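You operate a simulated robot arm through the tools that you are given. There is no shell and no other tool.

You run a simulated robot arm. Do the job below in one go: nothing can be reset, and whatever is moved stays where it is left.

TASK
Strain the tea from the green jug into the tea jug.
Fine: all of it; seat the tea strainer first, lift it out on to the yellow plate after; green jug back, the tea jug stays put. Set down upright: green jug, tea strainer.
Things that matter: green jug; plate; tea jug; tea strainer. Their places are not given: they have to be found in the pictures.

It is judged by the outcome, as a careful person would: the job done as asked, and still so three seconds after it is handed in. It fails if anything else is knocked over, pushed out of place, dropped, spilled or broken.

THE ROBOT
A 6-joint arm with a three-finger gripper, fixed in place. Base frame: the origin is on the floor under the middle of its stand, x ahead of it, y to its left, z up. Units: mm, degrees, N and s.
It reaches about 1213 mm from its shoulder. Its first joint turns from -166.0 to 166.0 degrees. Payload 4.89 kg.
The tool frame sits at the grasp point between the pads (the TCP): z along the fingers, y along the line on which they close. The tips reach 30 mm beyond it. The gripper opens to 164 mm; its body begins 125 mm behind the TCP.
Orientation is that of the tool frame in the base frame, as a unit quaternion [w, x, y, z]. With the fingers straight down and closing along the base's y, the tool's x points along the base's -x, its y along +y and its z along -z.

THE INTERFACE
- The arm moves only by the tool arm_command. Its argument "commands" is a list of rows, each a list of 7 numbers: the gripper command, from -1 (shut) to 1 (fully open), values between in proportion, then the shift along the tool's x, y, z in units of 400 mm (1.0 is 400 mm), then the turn, a rotation vector about the tool's x, y, z in units of 120 degrees (1.0 is 120 degrees). In form: [[fingers, x, y, z, wx, wy, wz], ...]. A call has 1 to 20 rows; each row is the pose to reach, as a shift and turn from the pose commanded when the call began, along the tool's axes at that moment. A call with a number of a shift or a turn outside -1 to 1 is refused whole. A row lasts 0.2 s, in which the tool goes at most 50 mm and 8.6 degrees; a call with a longer step from one row to the next is refused whole, and so is a gripper value outside its range. Where a pose cannot be reached the arm comes as near as it can. A force on the tool above 40 N (or 10 N above the force at the start of the call, whichever is more), or a blocked arm, ends the call early, and 0.2 s more pass. Each finger travels about 108 mm/s and halts on what it meets, pressing with about 29 N; the grip force reading is that of the motor and also rises with nothing between the fingers. The clock runs only during rows and for 0.2 s after the last one: add rows that repeat a pose to give the fingers time. It gives the time, the measured TCP pose, the force on the tool (base axes), the opening and the grip force at its end, in the units of the frame above (readings bear some noise), with the torque about the TCP (base axes, N m) and any sound that the robot's microphone picked up, and new pictures: "show" is both (left out), scene, wrist or none.
- Cameras (640 x 400 px; columns grow to the right, rows downward): "scene" is fixed at [399.4, 500.5, 1307.7]; the picture's right is [-0.65, -0.76, 0.00], its down [-0.18, 0.15, -0.97] and it looks along [0.74, -0.63, -0.23] (base axes); focal length 214 px, centre (320, 200). "wrist" rides on the gripper at [76, -2, -152] in the tool frame; the picture's right is [0.02, 1.00, 0.00], its down [-0.88, 0.02, -0.47] and it looks along [-0.47, 0.01, 0.88] (tool axes); focal length 247 px, centre (320, 200).
- raise_lower(by): moves the trunk up (or, below 0, down) by that many mm; the arm rides with it, the base frame stays. It gives what a move gives, with no picture.
- locate(camera, pixels): there is no depth. For up to 12 entries [column, row, z] of the newest picture of that camera ("zoom" is the newest enlarged one), the place [x, y] in the base frame at which the ray of that pixel passes the height z, good to about 3 mm. No time passes.
- inspect(camera, box): a new picture of the part [left, top, right, bottom] of that camera's present view, enlarged. No time passes.
- job_done(): hands the job in; it is judged then, once.

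Unless the task says otherwise, let go and move clear before handing in.

The tools are called after "Call:" as a command line: name --pt "numbers of a row" for each row, then --argument value for the rest, lists and objects as JSON in quotes. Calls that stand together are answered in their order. arm_command: Moves the arm, as the interface text tells. Its arguments: {"type":"object","properties":{"commands":{"type":"array","items":{"type":"array","items":{"type":"number"}}},"show":{"type":"string","enum":["both","scene","wrist","none"]}},"required":["commands"]} The other tools are called the same way: raise_lower (by) moves the trunk up or down; locate (camera, pixels) gives the place at which the rays of pixels pass given heights; inspect (camera, box) takes an enlarged picture of a part of a camera's view; job_done () hands the job in.

At the start:

```text
clock: 0.0
eef_pos: [609.3, 164.0, 1260.9]
orientation: [0.0, 0.0, 1.0, 0.0]
ft_force: [-0.4, 0.0, 0.4]
moment: [-0.02, -0.05, -0.01]
width: 163.9
gripper_force: 0.1
trunk travel left (down, up): [-175.0, 215.0]
```

scene: 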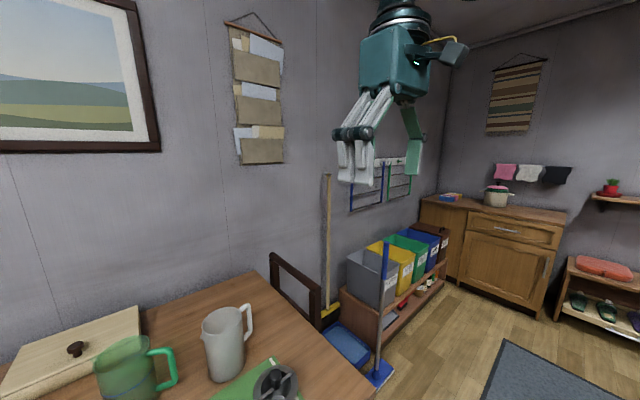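
wrist: 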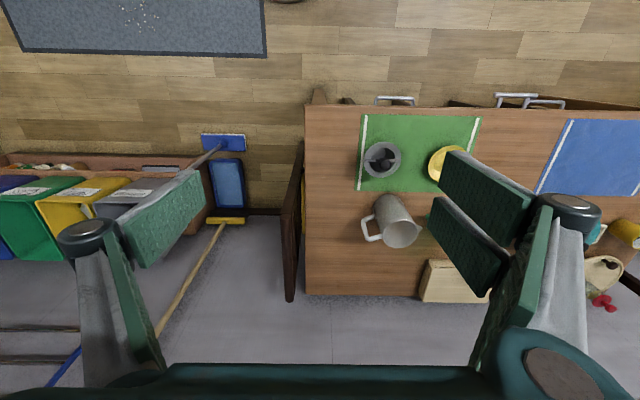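

The wrist view shows a grey jug near (395,222), the strainer near (382,160) on a green mat and a yellow plate near (447,162). The green jug is only visible in the scene view, near (130,370). I'll enlarge both views before moving.

Call:
inspect --camera "scene" --box '[0, 240, 320, 400]'

Call:
inspect --camera "wrist" --box '[290, 80, 640, 310]'

```text
2.00 times, centred on (160, 320) of scene
```

zoom: 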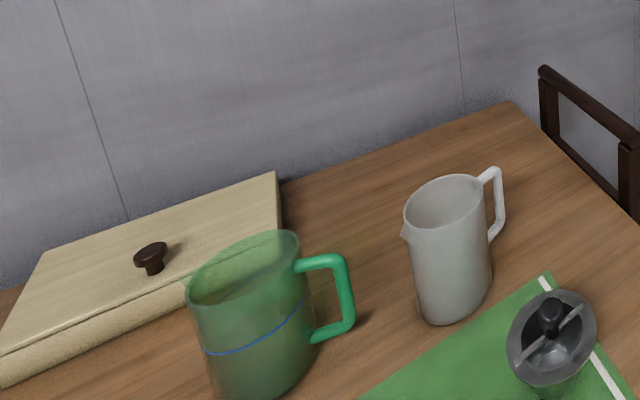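

```text
1.74 times, centred on (465, 195) of wrist
```

zoom: 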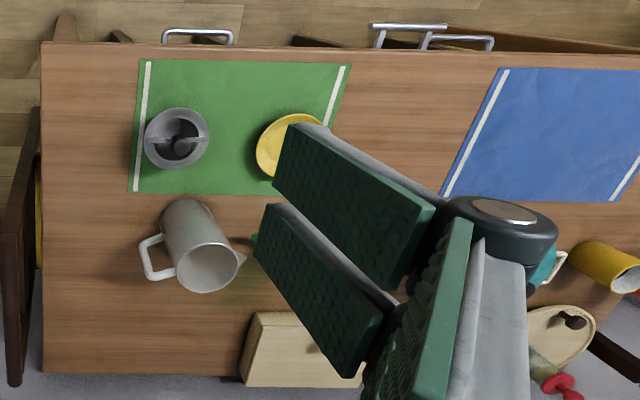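

The fingers hide the green jug and plate in the wrist view. I'll shift the arm 250 mm to +y, still high, to see the table between the fingers.

Call:
arm_command --pt "1 0 0.1 0 0 0 0" --pt "1 0 0.2 0 0 0 0" --pt "1 0 0.3 0 0 0 0" --pt "1 0 0.4 0 0 0 0" --pt "1 0 0.5 0 0 0 0" --pt "1 0 0.6 0 0 0 0" --pt "1 0 0.625 0 0 0 0"

```text
clock: 1.6
eef_pos: [609.6, 412.5, 1259.2]
orientation: [0.0, -0.002, 1.0, 0.0]
ft_force: [0.2, 0.1, -0.3]
moment: [-0.02, 0.02, 0.01]
width: 164.0
gripper_force: 0.1
trunk travel left (down, up): [-175.0, 215.0]
```

scene: 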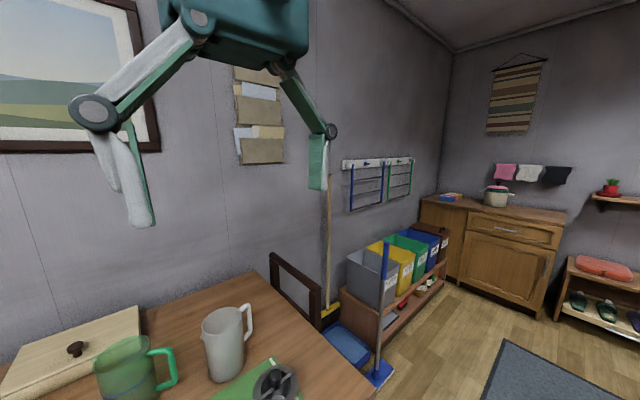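
wrist: 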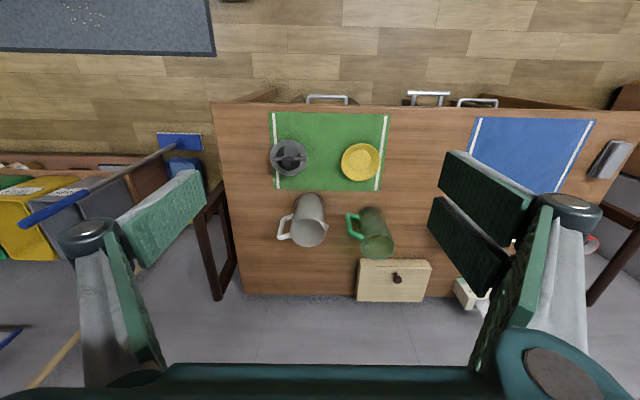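

Now the strainer (289,157), plate (360,162), grey jug (308,222) and green jug (372,232) are all clear. I'll enlarge this view.

Call:
inspect --camera "wrist" --box '[250, 100, 450, 225]'

Call:
inspect --camera "wrist" --box '[250, 180, 450, 305]'

Call:
inspect --camera "wrist" --box '[440, 100, 640, 325]'

Call:
locate --camera "wrist" --pixels '[[360, 162, 760], [289, 157, 760], [308, 222, 760], [372, 232, 760], [215, 104, 760], [246, 294, 760], [360, 162, 0], [215, 104, 0]]'

Call:
locate --camera "scene" --pixels '[[372, 374, 760], [255, 271, 760], [372, 374, 700], [255, 271, 700], [372, 374, 800], [255, 271, 800]]'

```text
3.20 times, centred on (350, 162) of wrist
```

zoom: 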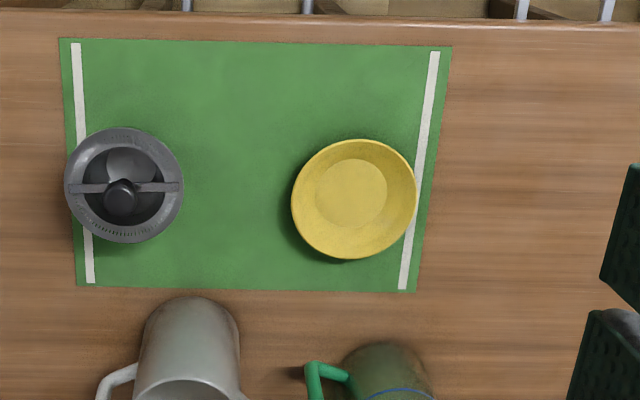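

```text
3.20 times, centred on (350, 242) of wrist
```

zoom: 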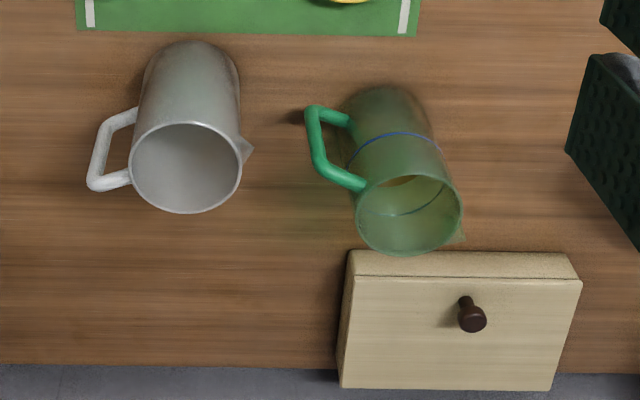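

```text
1.78 times, centred on (540, 212) of wrist
```

zoom: 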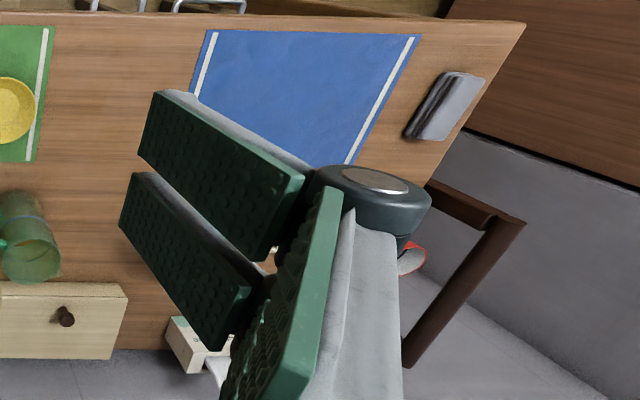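

```text
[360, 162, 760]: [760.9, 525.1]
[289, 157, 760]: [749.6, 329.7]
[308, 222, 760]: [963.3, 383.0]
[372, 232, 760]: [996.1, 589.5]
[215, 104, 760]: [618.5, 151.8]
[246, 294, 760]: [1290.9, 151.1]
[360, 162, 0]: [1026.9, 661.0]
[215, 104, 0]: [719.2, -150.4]
```

```text
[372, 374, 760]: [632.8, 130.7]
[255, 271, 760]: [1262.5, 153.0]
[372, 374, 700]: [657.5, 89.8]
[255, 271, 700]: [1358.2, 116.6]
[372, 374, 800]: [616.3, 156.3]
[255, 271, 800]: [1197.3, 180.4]
```

Corner of the green mat nearest the wall is visible in both views (wrist ~(274.4,189.7), scene ~(271,357)), so I'll triangulate the table height.

Call:
inspect --camera "scene" --box '[180, 290, 356, 400]'

Call:
locate --camera "wrist" --pixels '[[274.4, 189.7, 700], [274.4, 189.7, 740], [274.4, 189.7, 780], [274.4, 189.7, 820], [246, 294, 700], [246, 294, 740], [246, 294, 780], [246, 294, 820], [215, 104, 780]]'

Call:
locate --camera "scene" --pixels '[[271, 357, 700], [271, 357, 740], [271, 357, 780], [271, 357, 820], [255, 271, 700], [255, 271, 740], [255, 271, 780], [255, 271, 820]]'

```text
3.64 times, centred on (268, 345) of scene
```

zoom: 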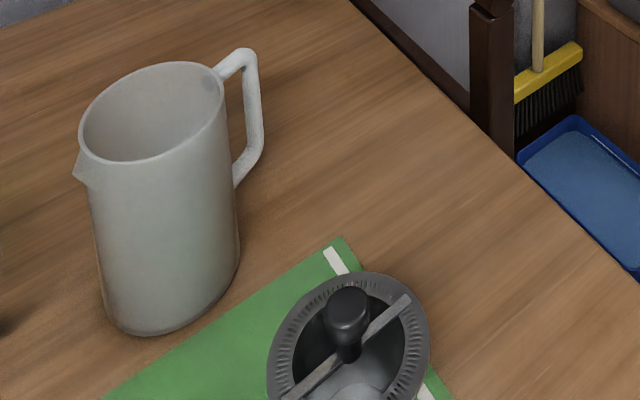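

```text
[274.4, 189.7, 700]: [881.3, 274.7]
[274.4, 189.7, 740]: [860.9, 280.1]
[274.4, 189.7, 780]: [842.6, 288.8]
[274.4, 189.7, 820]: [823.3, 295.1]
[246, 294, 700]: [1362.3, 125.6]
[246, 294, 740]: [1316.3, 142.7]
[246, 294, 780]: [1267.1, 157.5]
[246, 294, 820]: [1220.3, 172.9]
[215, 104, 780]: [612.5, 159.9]
```

```text
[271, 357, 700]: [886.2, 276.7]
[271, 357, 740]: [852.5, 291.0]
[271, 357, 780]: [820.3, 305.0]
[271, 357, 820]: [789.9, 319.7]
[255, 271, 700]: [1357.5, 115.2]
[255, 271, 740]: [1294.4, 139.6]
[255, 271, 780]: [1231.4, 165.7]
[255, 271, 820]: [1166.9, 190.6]
```

The mat corner is really at scene (274.9,355.2); I'll repeat the triangulation with that.

Call:
locate --camera "scene" --pixels '[[274.9, 355.2, 680], [274.9, 355.2, 700], [274.9, 355.2, 720], [274.9, 355.2, 740], [274.9, 355.2, 760]]'

Call:
locate --camera "wrist" --pixels '[[274.4, 189.7, 680], [274.4, 189.7, 700], [274.4, 189.7, 720], [274.4, 189.7, 740], [274.4, 189.7, 760]]'

```text
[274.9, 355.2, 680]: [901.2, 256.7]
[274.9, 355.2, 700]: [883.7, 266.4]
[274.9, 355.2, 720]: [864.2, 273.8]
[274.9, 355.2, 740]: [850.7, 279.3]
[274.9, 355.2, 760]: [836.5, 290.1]
```

```text
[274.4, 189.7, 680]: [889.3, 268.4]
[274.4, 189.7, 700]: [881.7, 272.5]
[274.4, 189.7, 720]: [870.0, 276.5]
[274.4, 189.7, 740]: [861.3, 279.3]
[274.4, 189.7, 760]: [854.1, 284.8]
```

The two views put the table top at about z = 705–715. I'll come 180 mm lower for a closer, more accurate view of the four objects.

Call:
arm_command --pt "1 0 0.0 0.1 0 0 0" --pt "1 0 0.03 0.2 0 0 0" --pt "1 0 0.06 0.3 0 0 0" --pt "1 0 0.1 0.4 0 0 0" --pt "1 0 0.1 0.45 0 0 0" --pt "1 0 0.1 0.45 0 0 0"

```text
clock: 3.0
eef_pos: [608.6, 452.6, 1079.8]
orientation: [0.0, 0.0, 1.0, 0.0]
ft_force: [1.0, 0.4, -0.7]
moment: [-0.04, 0.08, 0.01]
width: 164.1
gripper_force: 0.1
trunk travel left (down, up): [-175.0, 215.0]
```

scene: 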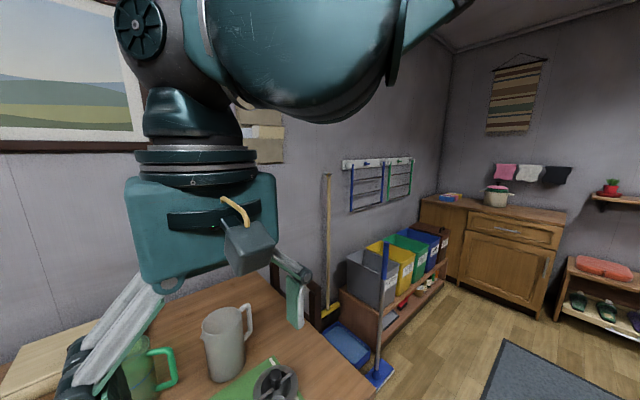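
wrist: 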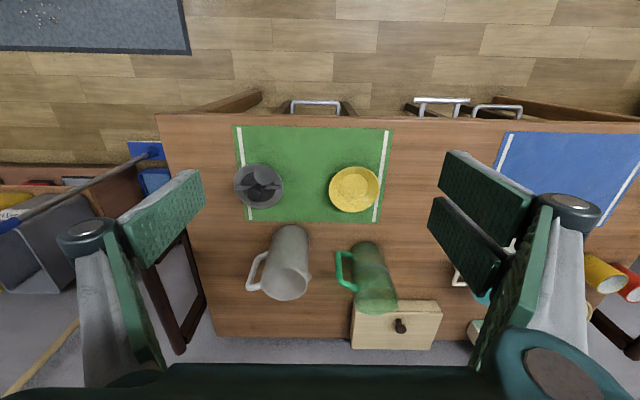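

Call:
inspect --camera "wrist" --box '[220, 110, 420, 235]'

Call:
inspect --camera "wrist" --box '[230, 215, 430, 340]'

Call:
inspect --camera "wrist" --box '[400, 130, 640, 360]'

```text
3.20 times, centred on (320, 172) of wrist
```

zoom: 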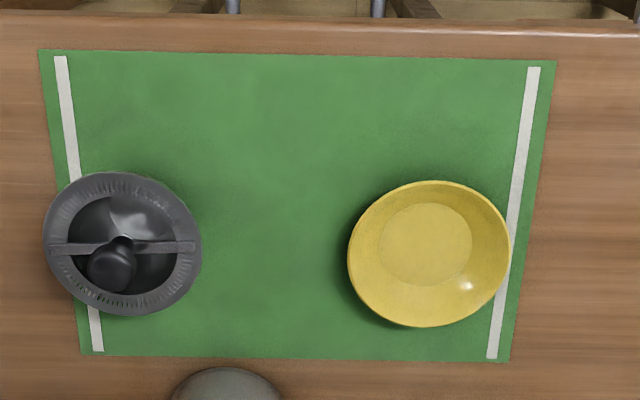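

```text
3.20 times, centred on (330, 278) of wrist
```

zoom: 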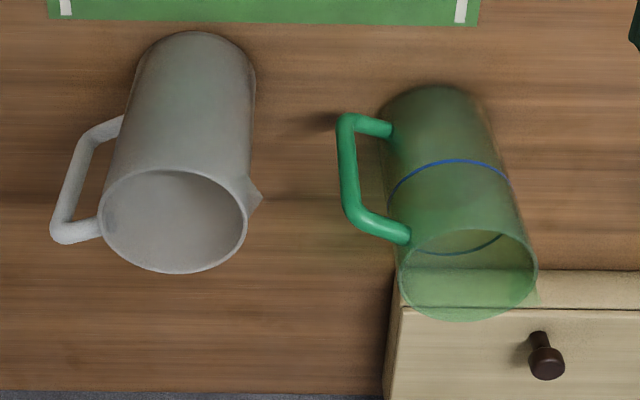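

```text
1.74 times, centred on (520, 245) of wrist
```

zoom: 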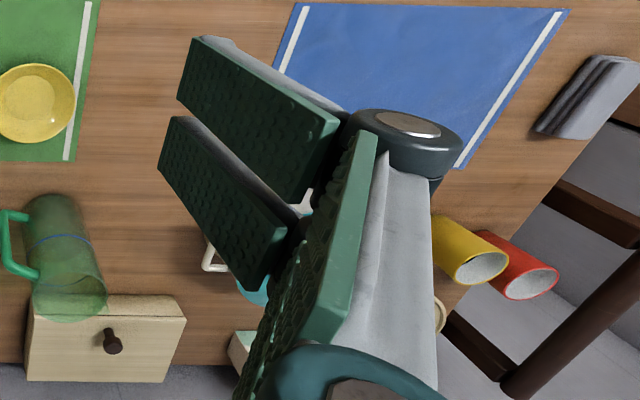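

My two wrist views triangulate to: grey jug rim ≈ (919,386,871), green jug rim ≈ (967,580,870), strainer rim ≈ (745,331,780) with its knob top ≈ z 827, and plate ≈ (769,531). Before choosing the tea jug I'll look at the hidden right part of the table, where a teal item shows near (470,285).

Call:
arm_command --pt "1 0 0.1 -0.05 0 0 0" --pt "1 0 0.2 -0.1 0 0 0" --pt "1 0 0.3 -0.15 0 0 0" --pt "1 0 0.4 -0.2 0 0 0" --pt "1 0 0.5 -0.25 0 0 0" --pt "1 0 0.6 -0.25 0 0 0" --pt "1 0 0.6 -0.25 0 0 0"

```text
clock: 4.6
eef_pos: [609.1, 693.5, 1179.3]
orientation: [0.0, -0.001, 1.0, 0.001]
ft_force: [-0.2, -0.1, 0.1]
moment: [-0.1, 0.03, -0.01]
width: 164.0
gripper_force: 0.0
trunk travel left (down, up): [-175.0, 215.0]
```

scene: 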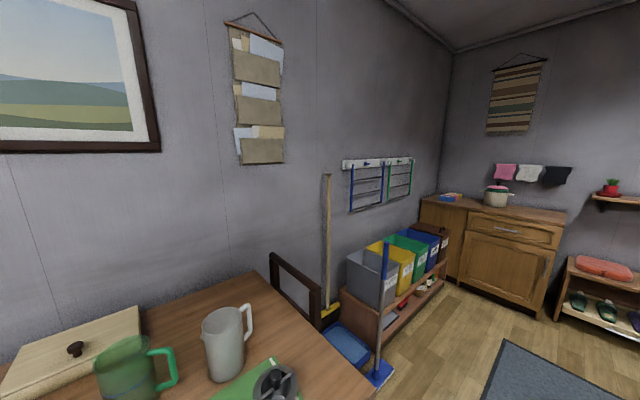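
wrist: 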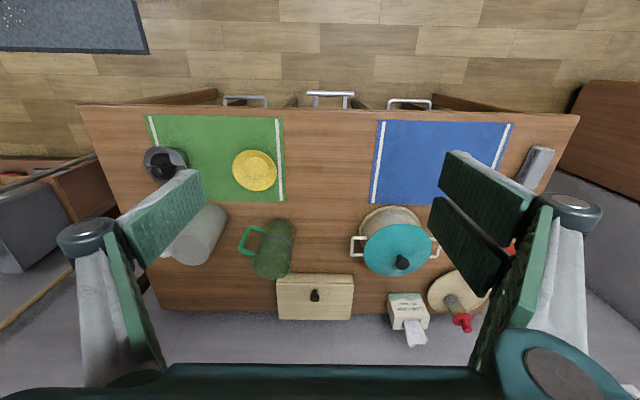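

The teal item at (395,240) is a lidded pot, so the grey jug is the tea jug. I'll enlarge the green jug from this new angle for its handle direction and contents.

Call:
inspect --camera "wrist" --box '[220, 195, 370, 330]'

Call:
inspect --camera "scene" --box '[60, 310, 220, 400]'

Call:
inspect --camera "scene" --box '[200, 300, 330, 400]'

```text
2.96 times, centred on (295, 262) of wrist
```

zoom: 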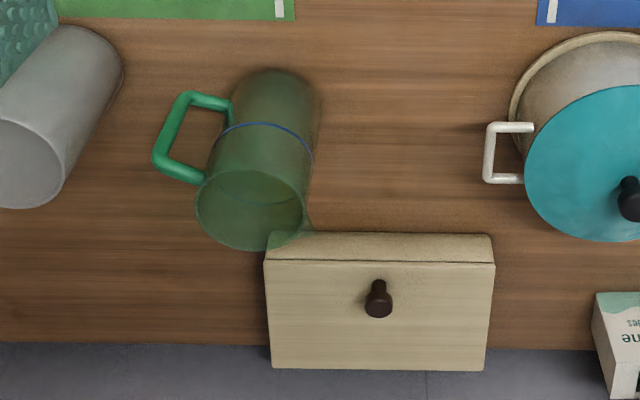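

```text
4.00 times, centred on (140, 355) of scene
```

zoom: 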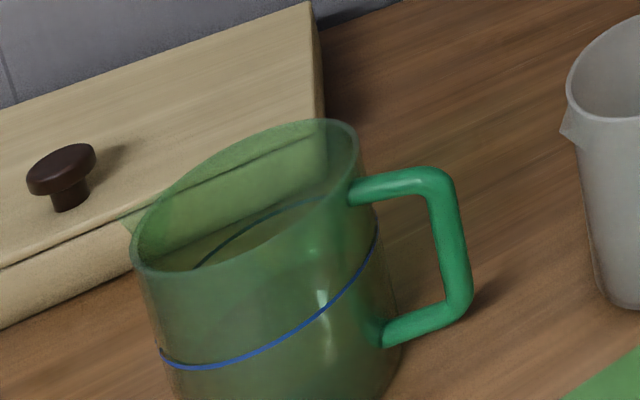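

```text
4.00 times, centred on (265, 350) of scene
```

zoom: 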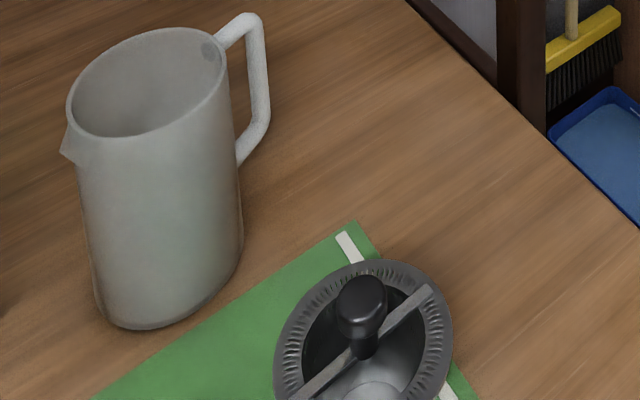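

The tea jug is confirmed, and the handles of both jugs point toward −y with spouts toward +y. I'll move over the strainer and grey jug for precise measurements of both.

Call:
arm_command --pt "1 -0.009 -0.107 0.037 0 0 0" --pt "1 -0.018 -0.214 0.074 0 0 0" --pt "1 -0.027 -0.321 0.111 0 0 0" --pt "1 -0.036 -0.428 0.148 0 0 0" --pt "1 -0.045 -0.535 0.185 0 0 0" --pt "1 -0.054 -0.642 0.222 0 0 0" --pt "1 -0.063 -0.749 0.259 0 0 0" --pt "1 -0.0775 -0.857 0.2975 0 0 0" --pt "1 -0.0775 -0.857 0.2975 0 0 0" --pt "1 -0.0775 -0.857 0.2975 0 0 0"

```text
clock: 6.8
eef_pos: [640.8, 349.2, 1061.7]
orientation: [0.0, 0.0, 1.0, 0.0]
ft_force: [0.8, -0.2, 0.0]
moment: [0.04, 0.01, 0.02]
width: 164.0
gripper_force: 0.0
trunk travel left (down, up): [-175.0, 215.0]
```

scene: 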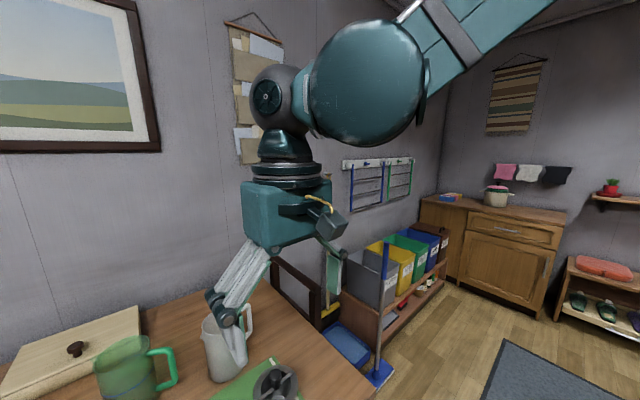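
wrist: 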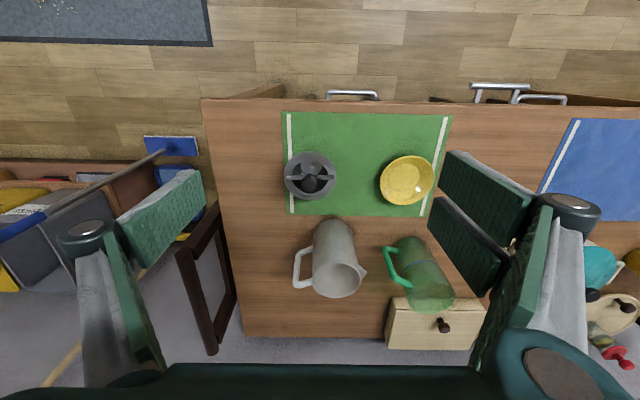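

Call:
inspect --camera "wrist" --box '[260, 100, 420, 200]'

Call:
inspect --camera "wrist" --box '[270, 205, 430, 305]'

Call:
inspect --camera "wrist" --box '[370, 210, 530, 330]'

```text
4.00 times, centred on (340, 150) of wrist
```

zoom: 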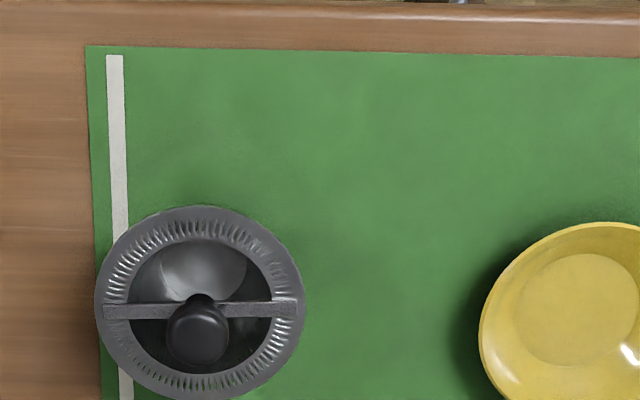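

```text
4.00 times, centred on (350, 255) of wrist
```

zoom: 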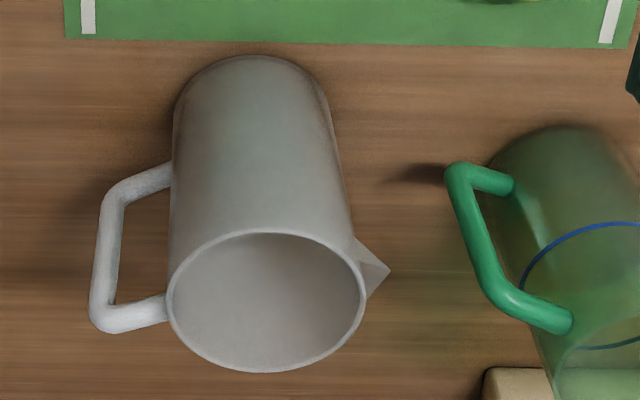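

```text
3.33 times, centred on (450, 270) of wrist
```

zoom: 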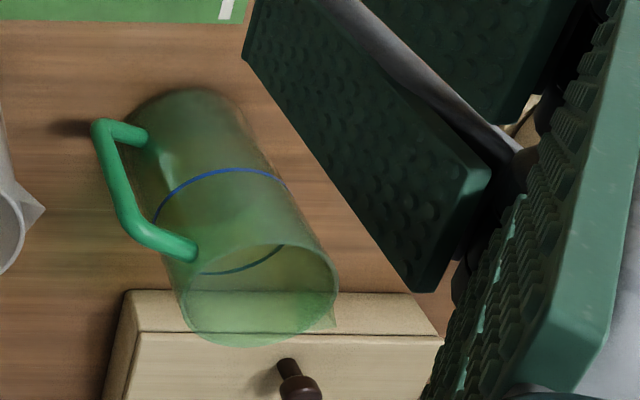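

Views agree: strainer axis ≈ (745,332) with 28 mm knob, tea-jug rim centre ≈ (919.5,386,871) and ~95 mm across versus the strainer's 100 mm flange. I'll hover above the strainer knob at z ≈ 930 and check alignment.

Call:
arm_command --pt "0.6 -0.08 -0.012 0.08 0 0 0" --pt "0.3 -0.16 -0.025 0.16 0 0 0" --pt "0.3 -0.24 -0.04 0.24 0 0 0" --pt "0.3 -0.26 -0.045 0.33 0 0 0" --pt "0.3 -0.26 -0.045 0.33 0 0 0" --pt "0.3 -0.26 -0.045 0.33 0 0 0"

```text
clock: 8.2
eef_pos: [745.3, 331.4, 929.5]
orientation: [0.0, 0.0, 1.0, 0.0]
ft_force: [0.3, -0.8, -0.5]
moment: [-0.02, 0.04, 0.03]
width: 106.9
gripper_force: 0.0
trunk travel left (down, up): [-175.0, 215.0]
```

scene: 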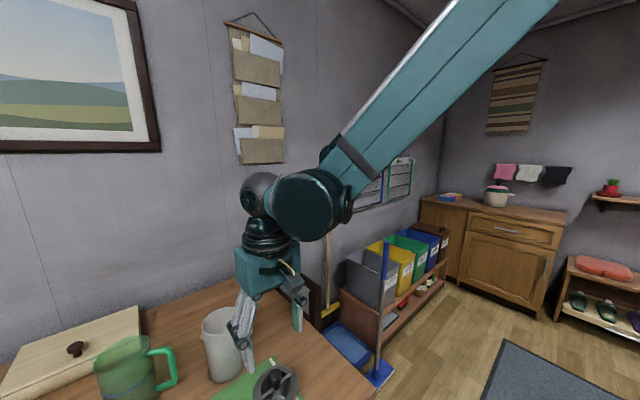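
wrist: 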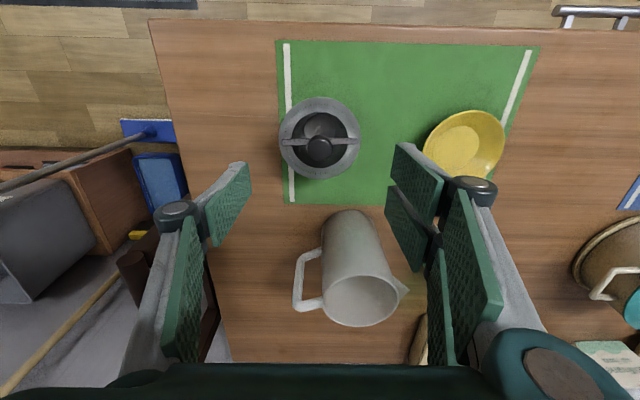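

Knob at (319,148) is centred between the fingers (left pad ~230, right ~415). I'll descend to TCP z ≈ 820 so the tips stop just above the bar.

Call:
arm_command --pt "0.1 0 -0.002 0.1 0 0 0" --pt "0.0 0 -0.002 0.18 0 0 0" --pt "0.0 0 -0.002 0.24 0 0 0" --pt "0.0 0 -0.002 0.274 0 0 0" --pt "0.0 0 -0.002 0.274 0 0 0"

Call:
inspect --camera "wrist" --box '[200, 60, 440, 240]'

Call:
inspect --camera "scene" --box '[180, 290, 356, 400]'

```text
clock: 9.4
eef_pos: [744.3, 330.3, 819.7]
orientation: [0.0, 0.0, 1.0, 0.0]
ft_force: [0.0, -0.5, -0.4]
moment: [-0.05, 0.02, 0.02]
width: 82.2
gripper_force: 0.0
trunk travel left (down, up): [-175.0, 215.0]
```

scene: 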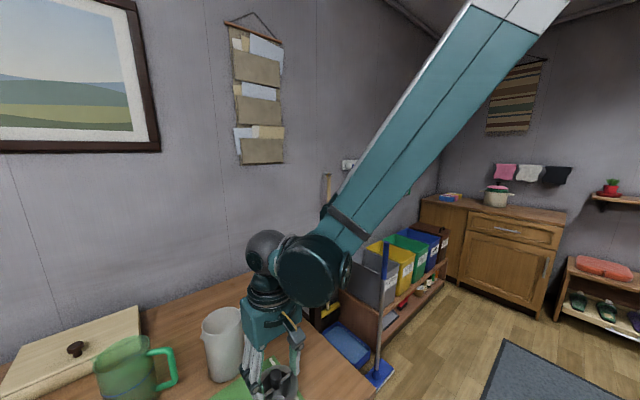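
wrist: 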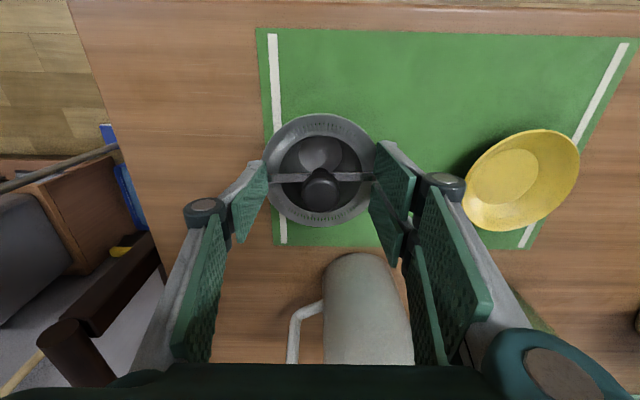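

```text
2.22 times, centred on (320, 150) of wrist
```

zoom: 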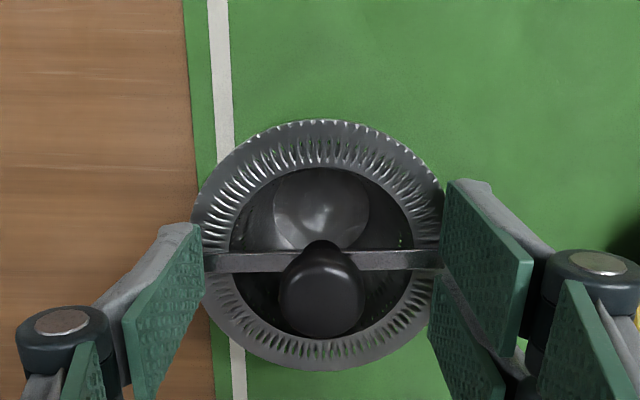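

```text
3.64 times, centred on (268, 345) of scene
```

zoom: 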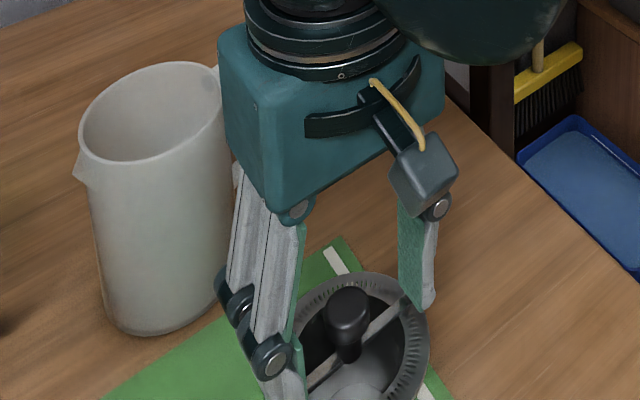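

The knob sits between the single left pad and the two right pads, and no contact force is felt. Now I'll close on the knob.

Call:
arm_command --pt "-0.5 0 0 0 0 0 0" --pt "-1 0 0 0 0 0 0" --pt "-1 0 0 0 0 0 0" --pt "-1 0 0 0 0 0 0" --pt "-1 0 0 0 0 0 0" --pt "-1 0 0 0 0 0 0"

Call:
inspect --camera "wrist" --box '[200, 60, 440, 240]'

Call:
inspect --camera "scene" --box '[180, 290, 356, 400]'

```text
clock: 10.8
eef_pos: [743.7, 332.2, 820.1]
orientation: [0.0, 0.0, 1.0, 0.0]
ft_force: [-0.2, -0.8, 0.1]
moment: [-0.01, 0.0, 0.01]
width: 25.6
gripper_force: 28.7
trunk travel left (down, up): [-175.0, 215.0]
```

scene: 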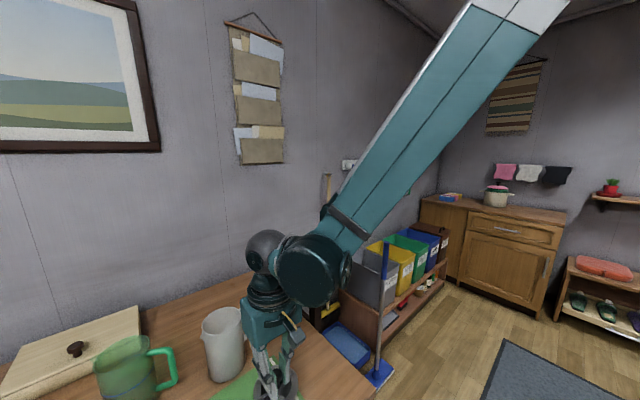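
wrist: 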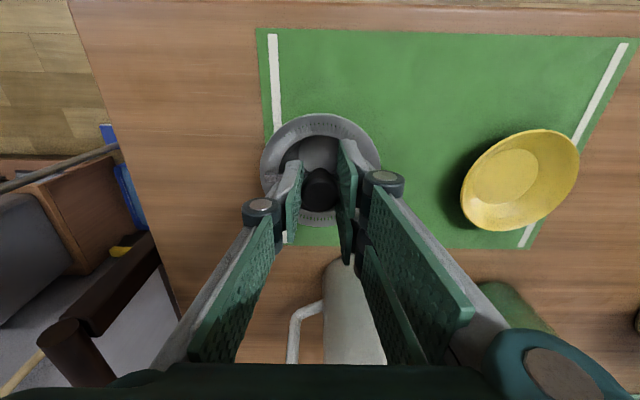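

```text
2.22 times, centred on (320, 150) of wrist
```

zoom: 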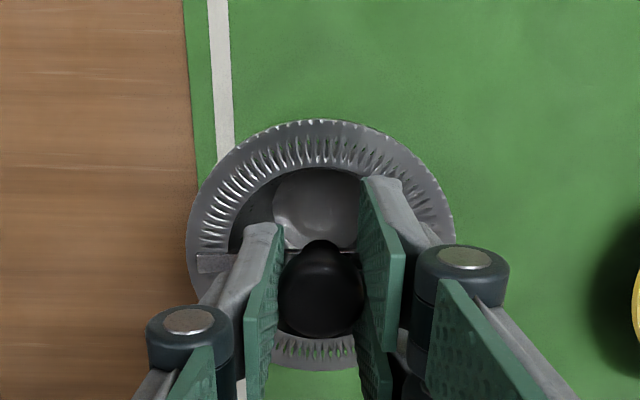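

```text
3.64 times, centred on (268, 345) of scene
```

zoom: 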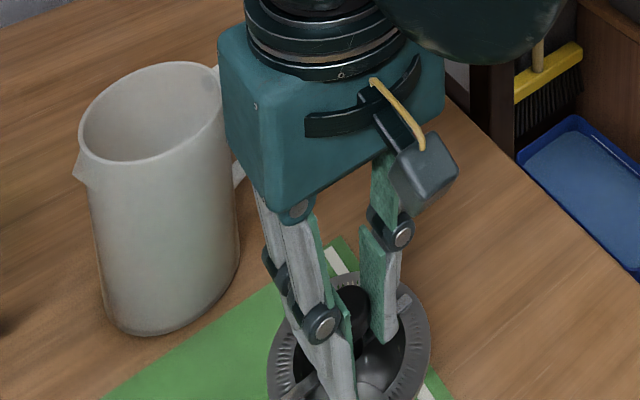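

Grip holds the knob at 25.6 mm width with 28.7 N. I'll lift it straight up 190 mm and check the strainer hangs level.

Call:
arm_command --pt "-1 0 0 -0.03 0 0 0" --pt "-1 0 0 -0.1 0 0 0" --pt "-1 0 0 -0.18 0 0 0" --pt "-1 0 0 -0.26 0 0 0" --pt "-1 0 0 -0.34 0 0 0" --pt "-1 0 0 -0.42 0 0 0" --pt "-1 0 0 -0.475 0 0 0" --pt "-1 0 0 -0.475 0 0 0" --pt "-1 0 0 -0.475 0 0 0"

Call:
inspect --camera "wrist" --box '[200, 60, 440, 240]'

Call:
inspect --camera "wrist" --box '[240, 220, 440, 345]'

Call:
inspect --camera "scene" --box '[180, 250, 380, 400]'

```text
clock: 12.8
eef_pos: [744.1, 331.5, 1009.7]
orientation: [0.0, 0.0, 1.0, -0.001]
ft_force: [-0.3, -0.1, -0.4]
moment: [-0.01, -0.01, 0.01]
width: 25.4
gripper_force: 28.8
trunk travel left (down, up): [-175.0, 215.0]
```

scene: 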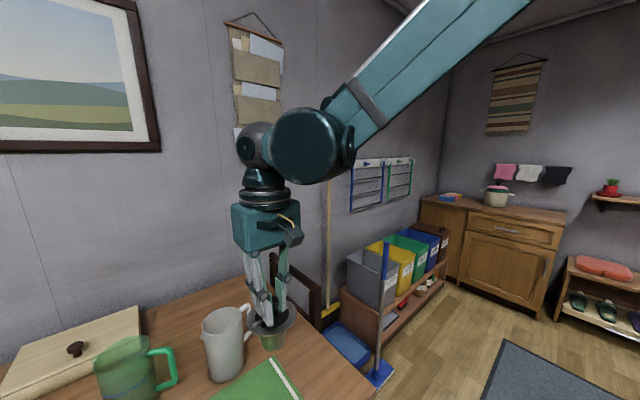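
wrist: 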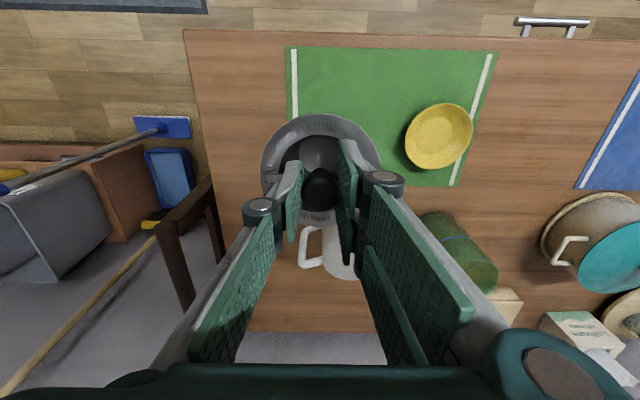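

```text
2.22 times, centred on (320, 150) of wrist
```

zoom: 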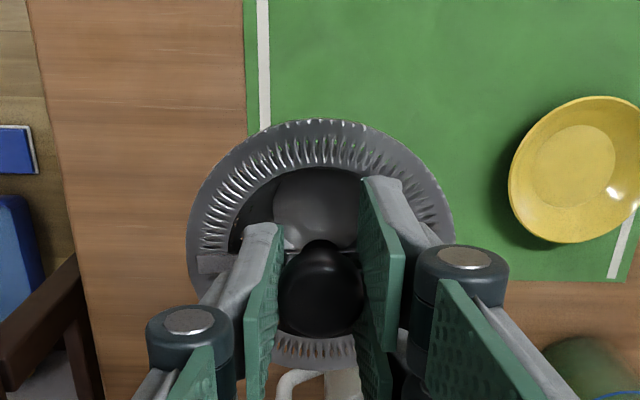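

```text
3.20 times, centred on (340, 282) of wrist
```

zoom: 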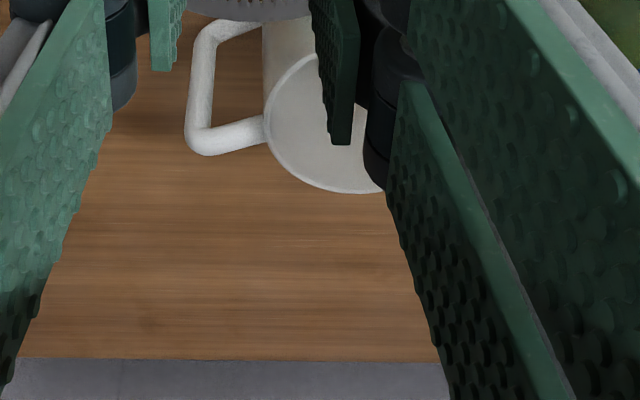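

```text
2.67 times, centred on (280, 325) of scene
```

zoom: 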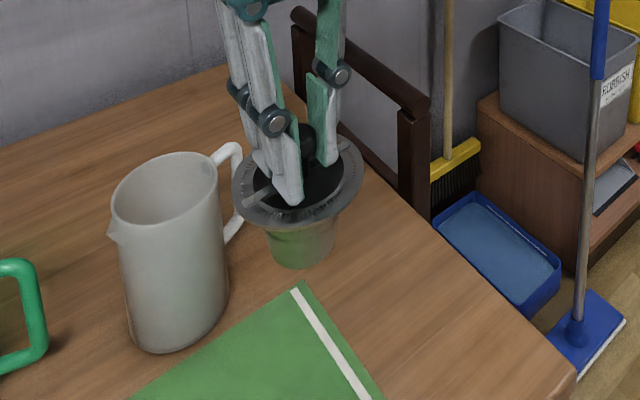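

The strainer hangs level and centred on the tool. I'll cross-check the tea-jug rim centre with the scene camera before moving over it.

Call:
locate --camera "scene" --pixels '[[221.75, 320.5, 871], [221.75, 320.5, 871], [221.75, 320.5, 868], [221.75, 320.5, 874]]'

Call:
arm_command --pt "-1 -0.09 0.027 0 0 0 0" --pt "-1 -0.18 0.055 0 0 0 0" --pt "-1 -0.27 0.083 0 0 0 0" --pt "-1 -0.36 0.11 0 0 0 0" --pt "-1 -0.44 0.137 0 0 0 0" --pt "-1 -0.44 0.137 0 0 0 0" --pt "-1 -0.44 0.137 0 0 0 0"

Call:
inspect --camera "scene" --box '[150, 250, 310, 390]'

Call:
inspect --camera "wrist" --box '[200, 80, 440, 260]'

```text
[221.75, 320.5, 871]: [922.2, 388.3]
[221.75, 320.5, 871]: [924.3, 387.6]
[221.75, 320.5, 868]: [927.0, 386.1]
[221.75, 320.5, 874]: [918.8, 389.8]
```

```text
clock: 14.4
eef_pos: [920.8, 387.0, 1009.4]
orientation: [0.0, 0.0, 1.0, 0.0]
ft_force: [0.4, -0.3, -1.0]
moment: [-0.01, 0.08, 0.02]
width: 25.6
gripper_force: 29.1
trunk travel left (down, up): [-175.0, 215.0]
```

scene: 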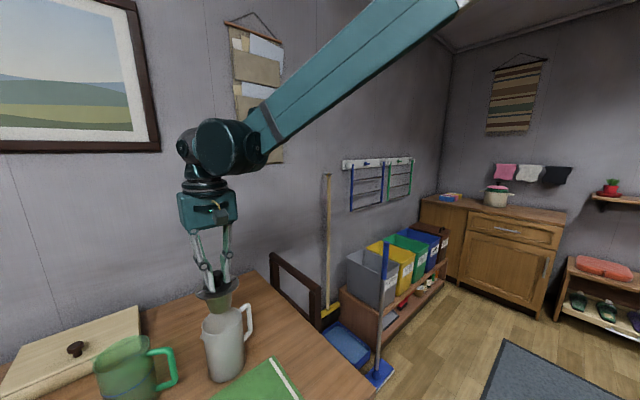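
wrist: 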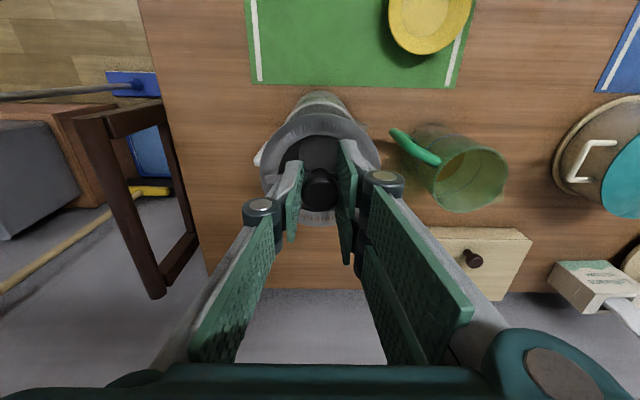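

```text
2.86 times, centred on (230, 320) of scene
```

zoom: 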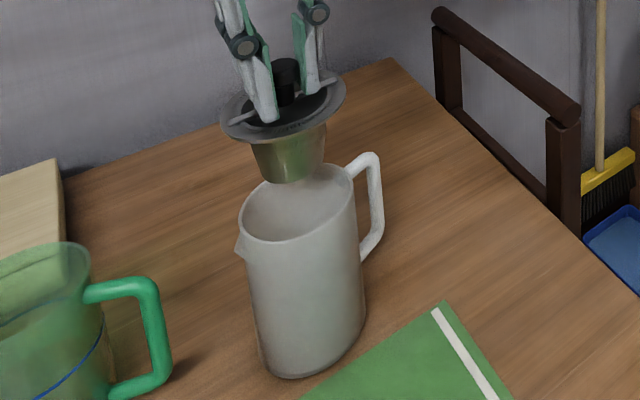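

```text
2.22 times, centred on (320, 170) of wrist
```

zoom: 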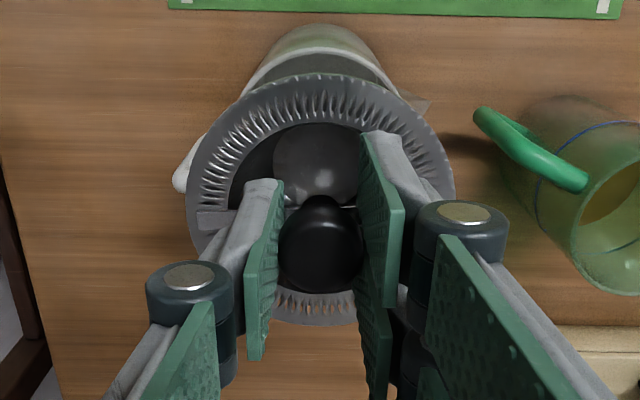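

The strainer hangs over the jug; in the wrist view the jug rim edges (≈240 and ≈400 in the zoom) are symmetric about the flange centre (≈321). I'll compare the flange and jug rim positions through the scene camera for the x direction.

Call:
inspect --camera "scene" --box '[180, 265, 276, 325]'

Call:
inspect --camera "scene" --box '[180, 290, 276, 350]'

```text
6.67 times, centred on (228, 295) of scene
```

zoom: 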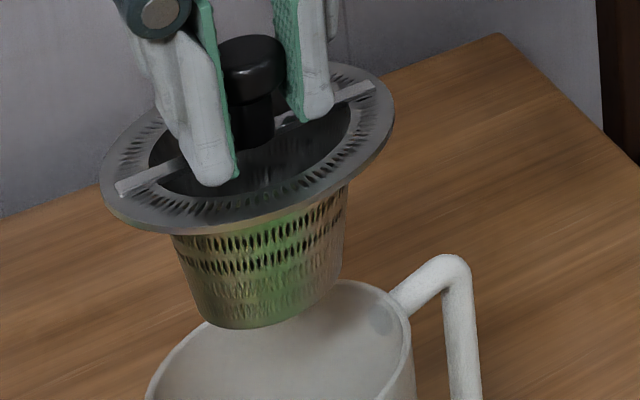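

```text
6.67 times, centred on (228, 320) of scene
```

zoom: 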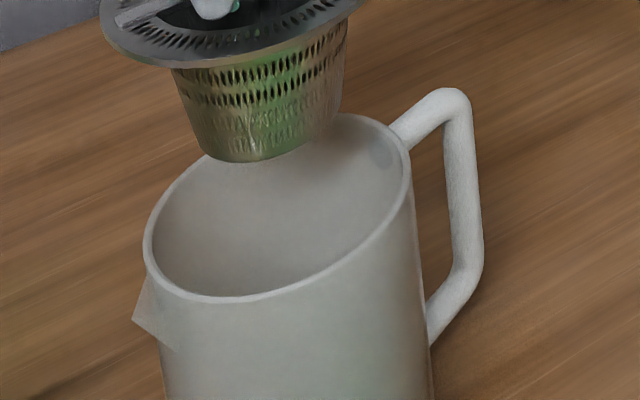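

Call:
locate --camera "scene" --pixels '[[217.05, 287.2, 966], [217.05, 287.2, 969], [217.05, 287.2, 972], [217.05, 287.2, 975], [221.55, 321.05, 868], [221.55, 321.05, 871], [221.55, 321.05, 874], [221.55, 321.05, 877]]'

Call:
locate --camera "scene" --pixels '[[217.05, 287.2, 969], [217.05, 287.2, 969], [217.05, 287.2, 969], [221.55, 321.05, 871], [221.55, 321.05, 871], [221.55, 321.05, 871]]'

```text
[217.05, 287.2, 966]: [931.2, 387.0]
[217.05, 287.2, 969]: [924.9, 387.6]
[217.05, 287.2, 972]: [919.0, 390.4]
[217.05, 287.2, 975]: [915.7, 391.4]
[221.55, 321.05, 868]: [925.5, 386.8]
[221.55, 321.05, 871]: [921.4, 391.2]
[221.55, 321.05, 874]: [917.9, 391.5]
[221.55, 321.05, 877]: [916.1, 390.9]
```

```text
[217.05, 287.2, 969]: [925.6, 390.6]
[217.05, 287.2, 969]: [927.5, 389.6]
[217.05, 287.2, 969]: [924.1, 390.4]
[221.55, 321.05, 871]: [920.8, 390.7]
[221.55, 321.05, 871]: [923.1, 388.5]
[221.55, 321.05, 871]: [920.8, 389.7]
```

Flange and jug rim agree within ~2 mm in both axes. I'll lower 70 mm so the basket just enters the jug, and check.

Call:
arm_command --pt "-1 0 0 0.05 0 0 0" --pt "-1 0 0 0.1 0 0 0" --pt "-1 0 0 0.14 0 0 0" --pt "-1 0 0 0.175 0 0 0" --pt "-1 0 0 0.175 0 0 0"

Call:
inspect --camera "scene" --box '[180, 280, 276, 340]'

Call:
inspect --camera "wrist" --box '[220, 80, 420, 230]'

```text
clock: 15.6
eef_pos: [920.9, 386.6, 940.0]
orientation: [-0.001, 0.0, 1.0, 0.0]
ft_force: [-0.2, 0.6, -0.4]
moment: [-0.01, 0.01, 0.0]
width: 25.5
gripper_force: 29.4
trunk travel left (down, up): [-175.0, 215.0]
```

scene: 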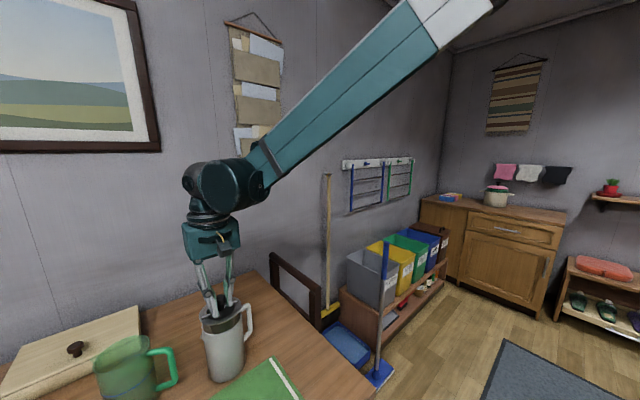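
wrist: 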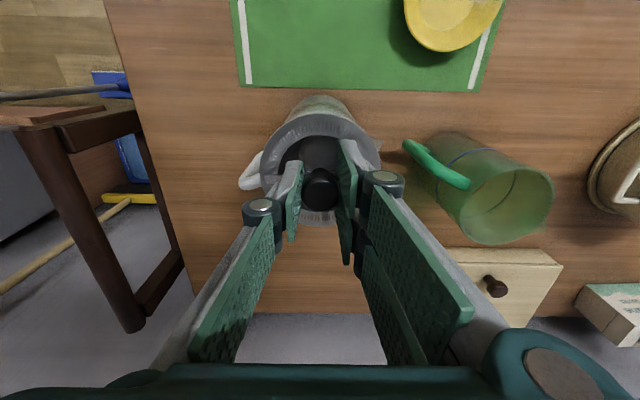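

```text
6.67 times, centred on (228, 310) of scene
```

zoom: 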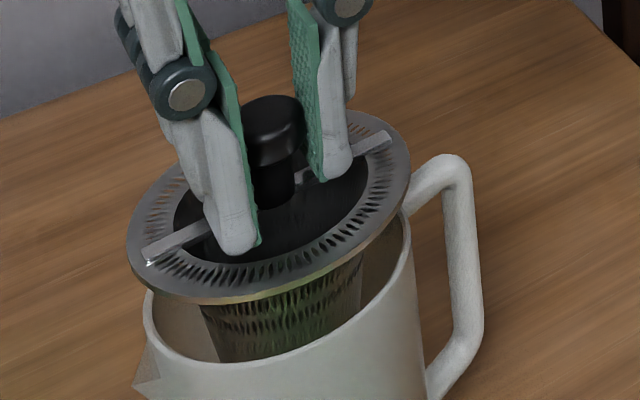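

```text
2.67 times, centred on (320, 155) of wrist
```

zoom: 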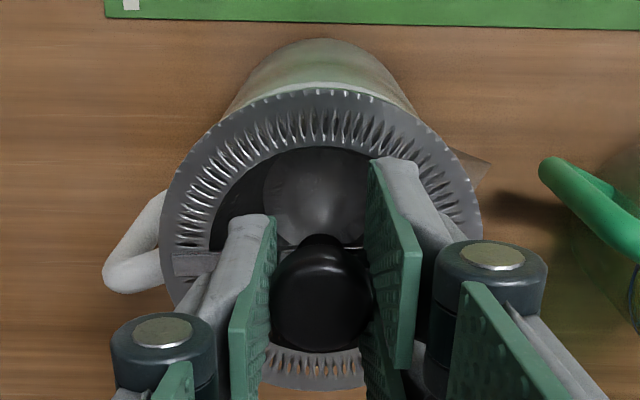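

The basket is inside the rim with even clearance, flange ~28 mm above the jug rim. I'll lower gently toward seating and watch the force.

Call:
arm_command --pt "-1 0 0 0.02 0 0 0" --pt "-1 0 0 0.04 0 0 0" --pt "-1 0 0 0.055 0 0 0" --pt "-1 0 0 0.055 0 0 0" --show "scene"

Call:
inspect --camera "scene" --box '[180, 280, 276, 340]'

```text
clock: 16.6
eef_pos: [919.3, 386.8, 917.6]
orientation: [-0.001, 0.0, 1.0, 0.0]
ft_force: [0.2, 0.8, -0.4]
moment: [0.01, 0.0, -0.02]
width: 25.6
gripper_force: 28.7
trunk travel left (down, up): [-175.0, 215.0]
```

scene: 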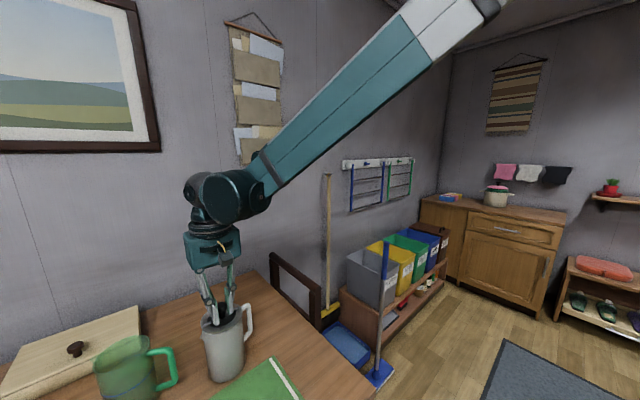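

```text
6.67 times, centred on (228, 310) of scene
```

zoom: 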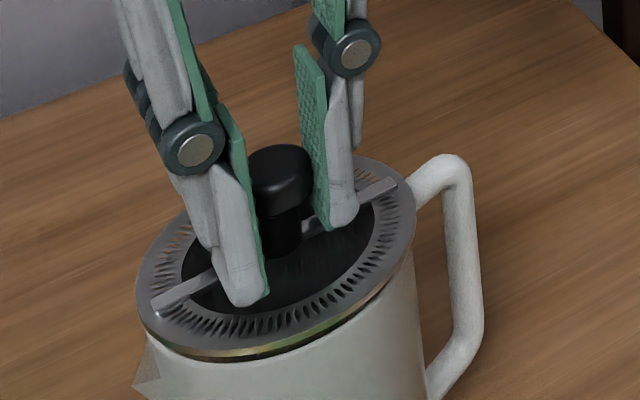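

The flange is centred on the jug with only a few mm gap. I'll go down in ~1 mm steps.

Call:
arm_command --pt "-1 0 0 0.003 0 0 0" --pt "-1 0 0 0.006 0 0 0" --pt "-1 0 0 0.009 0 0 0" --pt "-1 0 0 0.009 0 0 0" --show "scene"

Call:
inspect --camera "scene" --box '[180, 280, 276, 340]'

```text
clock: 17.6
eef_pos: [920.5, 386.1, 914.2]
orientation: [0.0, 0.0, 1.0, -0.001]
ft_force: [0.3, 0.7, 0.3]
moment: [-0.03, 0.03, 0.0]
width: 25.6
gripper_force: 29.4
trunk travel left (down, up): [-175.0, 215.0]
```

scene: 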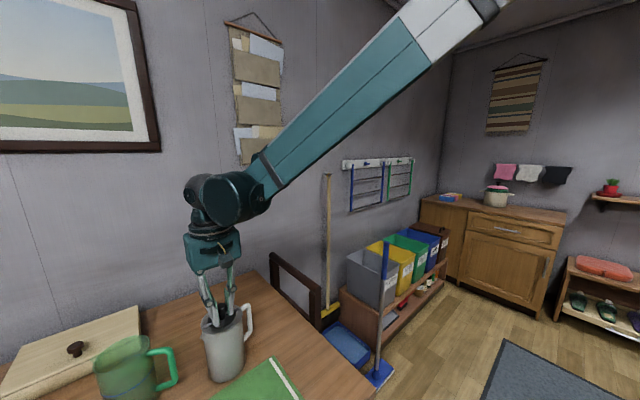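

```text
6.67 times, centred on (228, 310) of scene
```

zoom: 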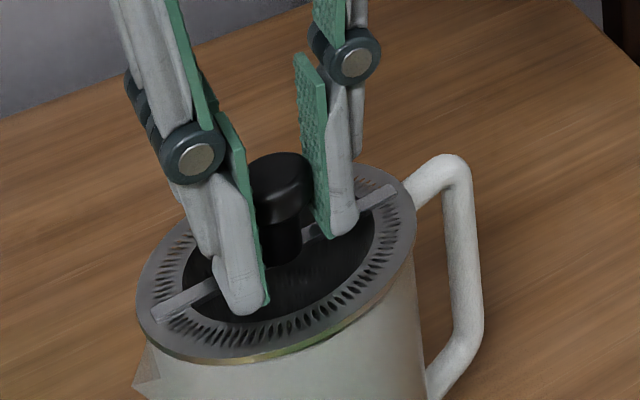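

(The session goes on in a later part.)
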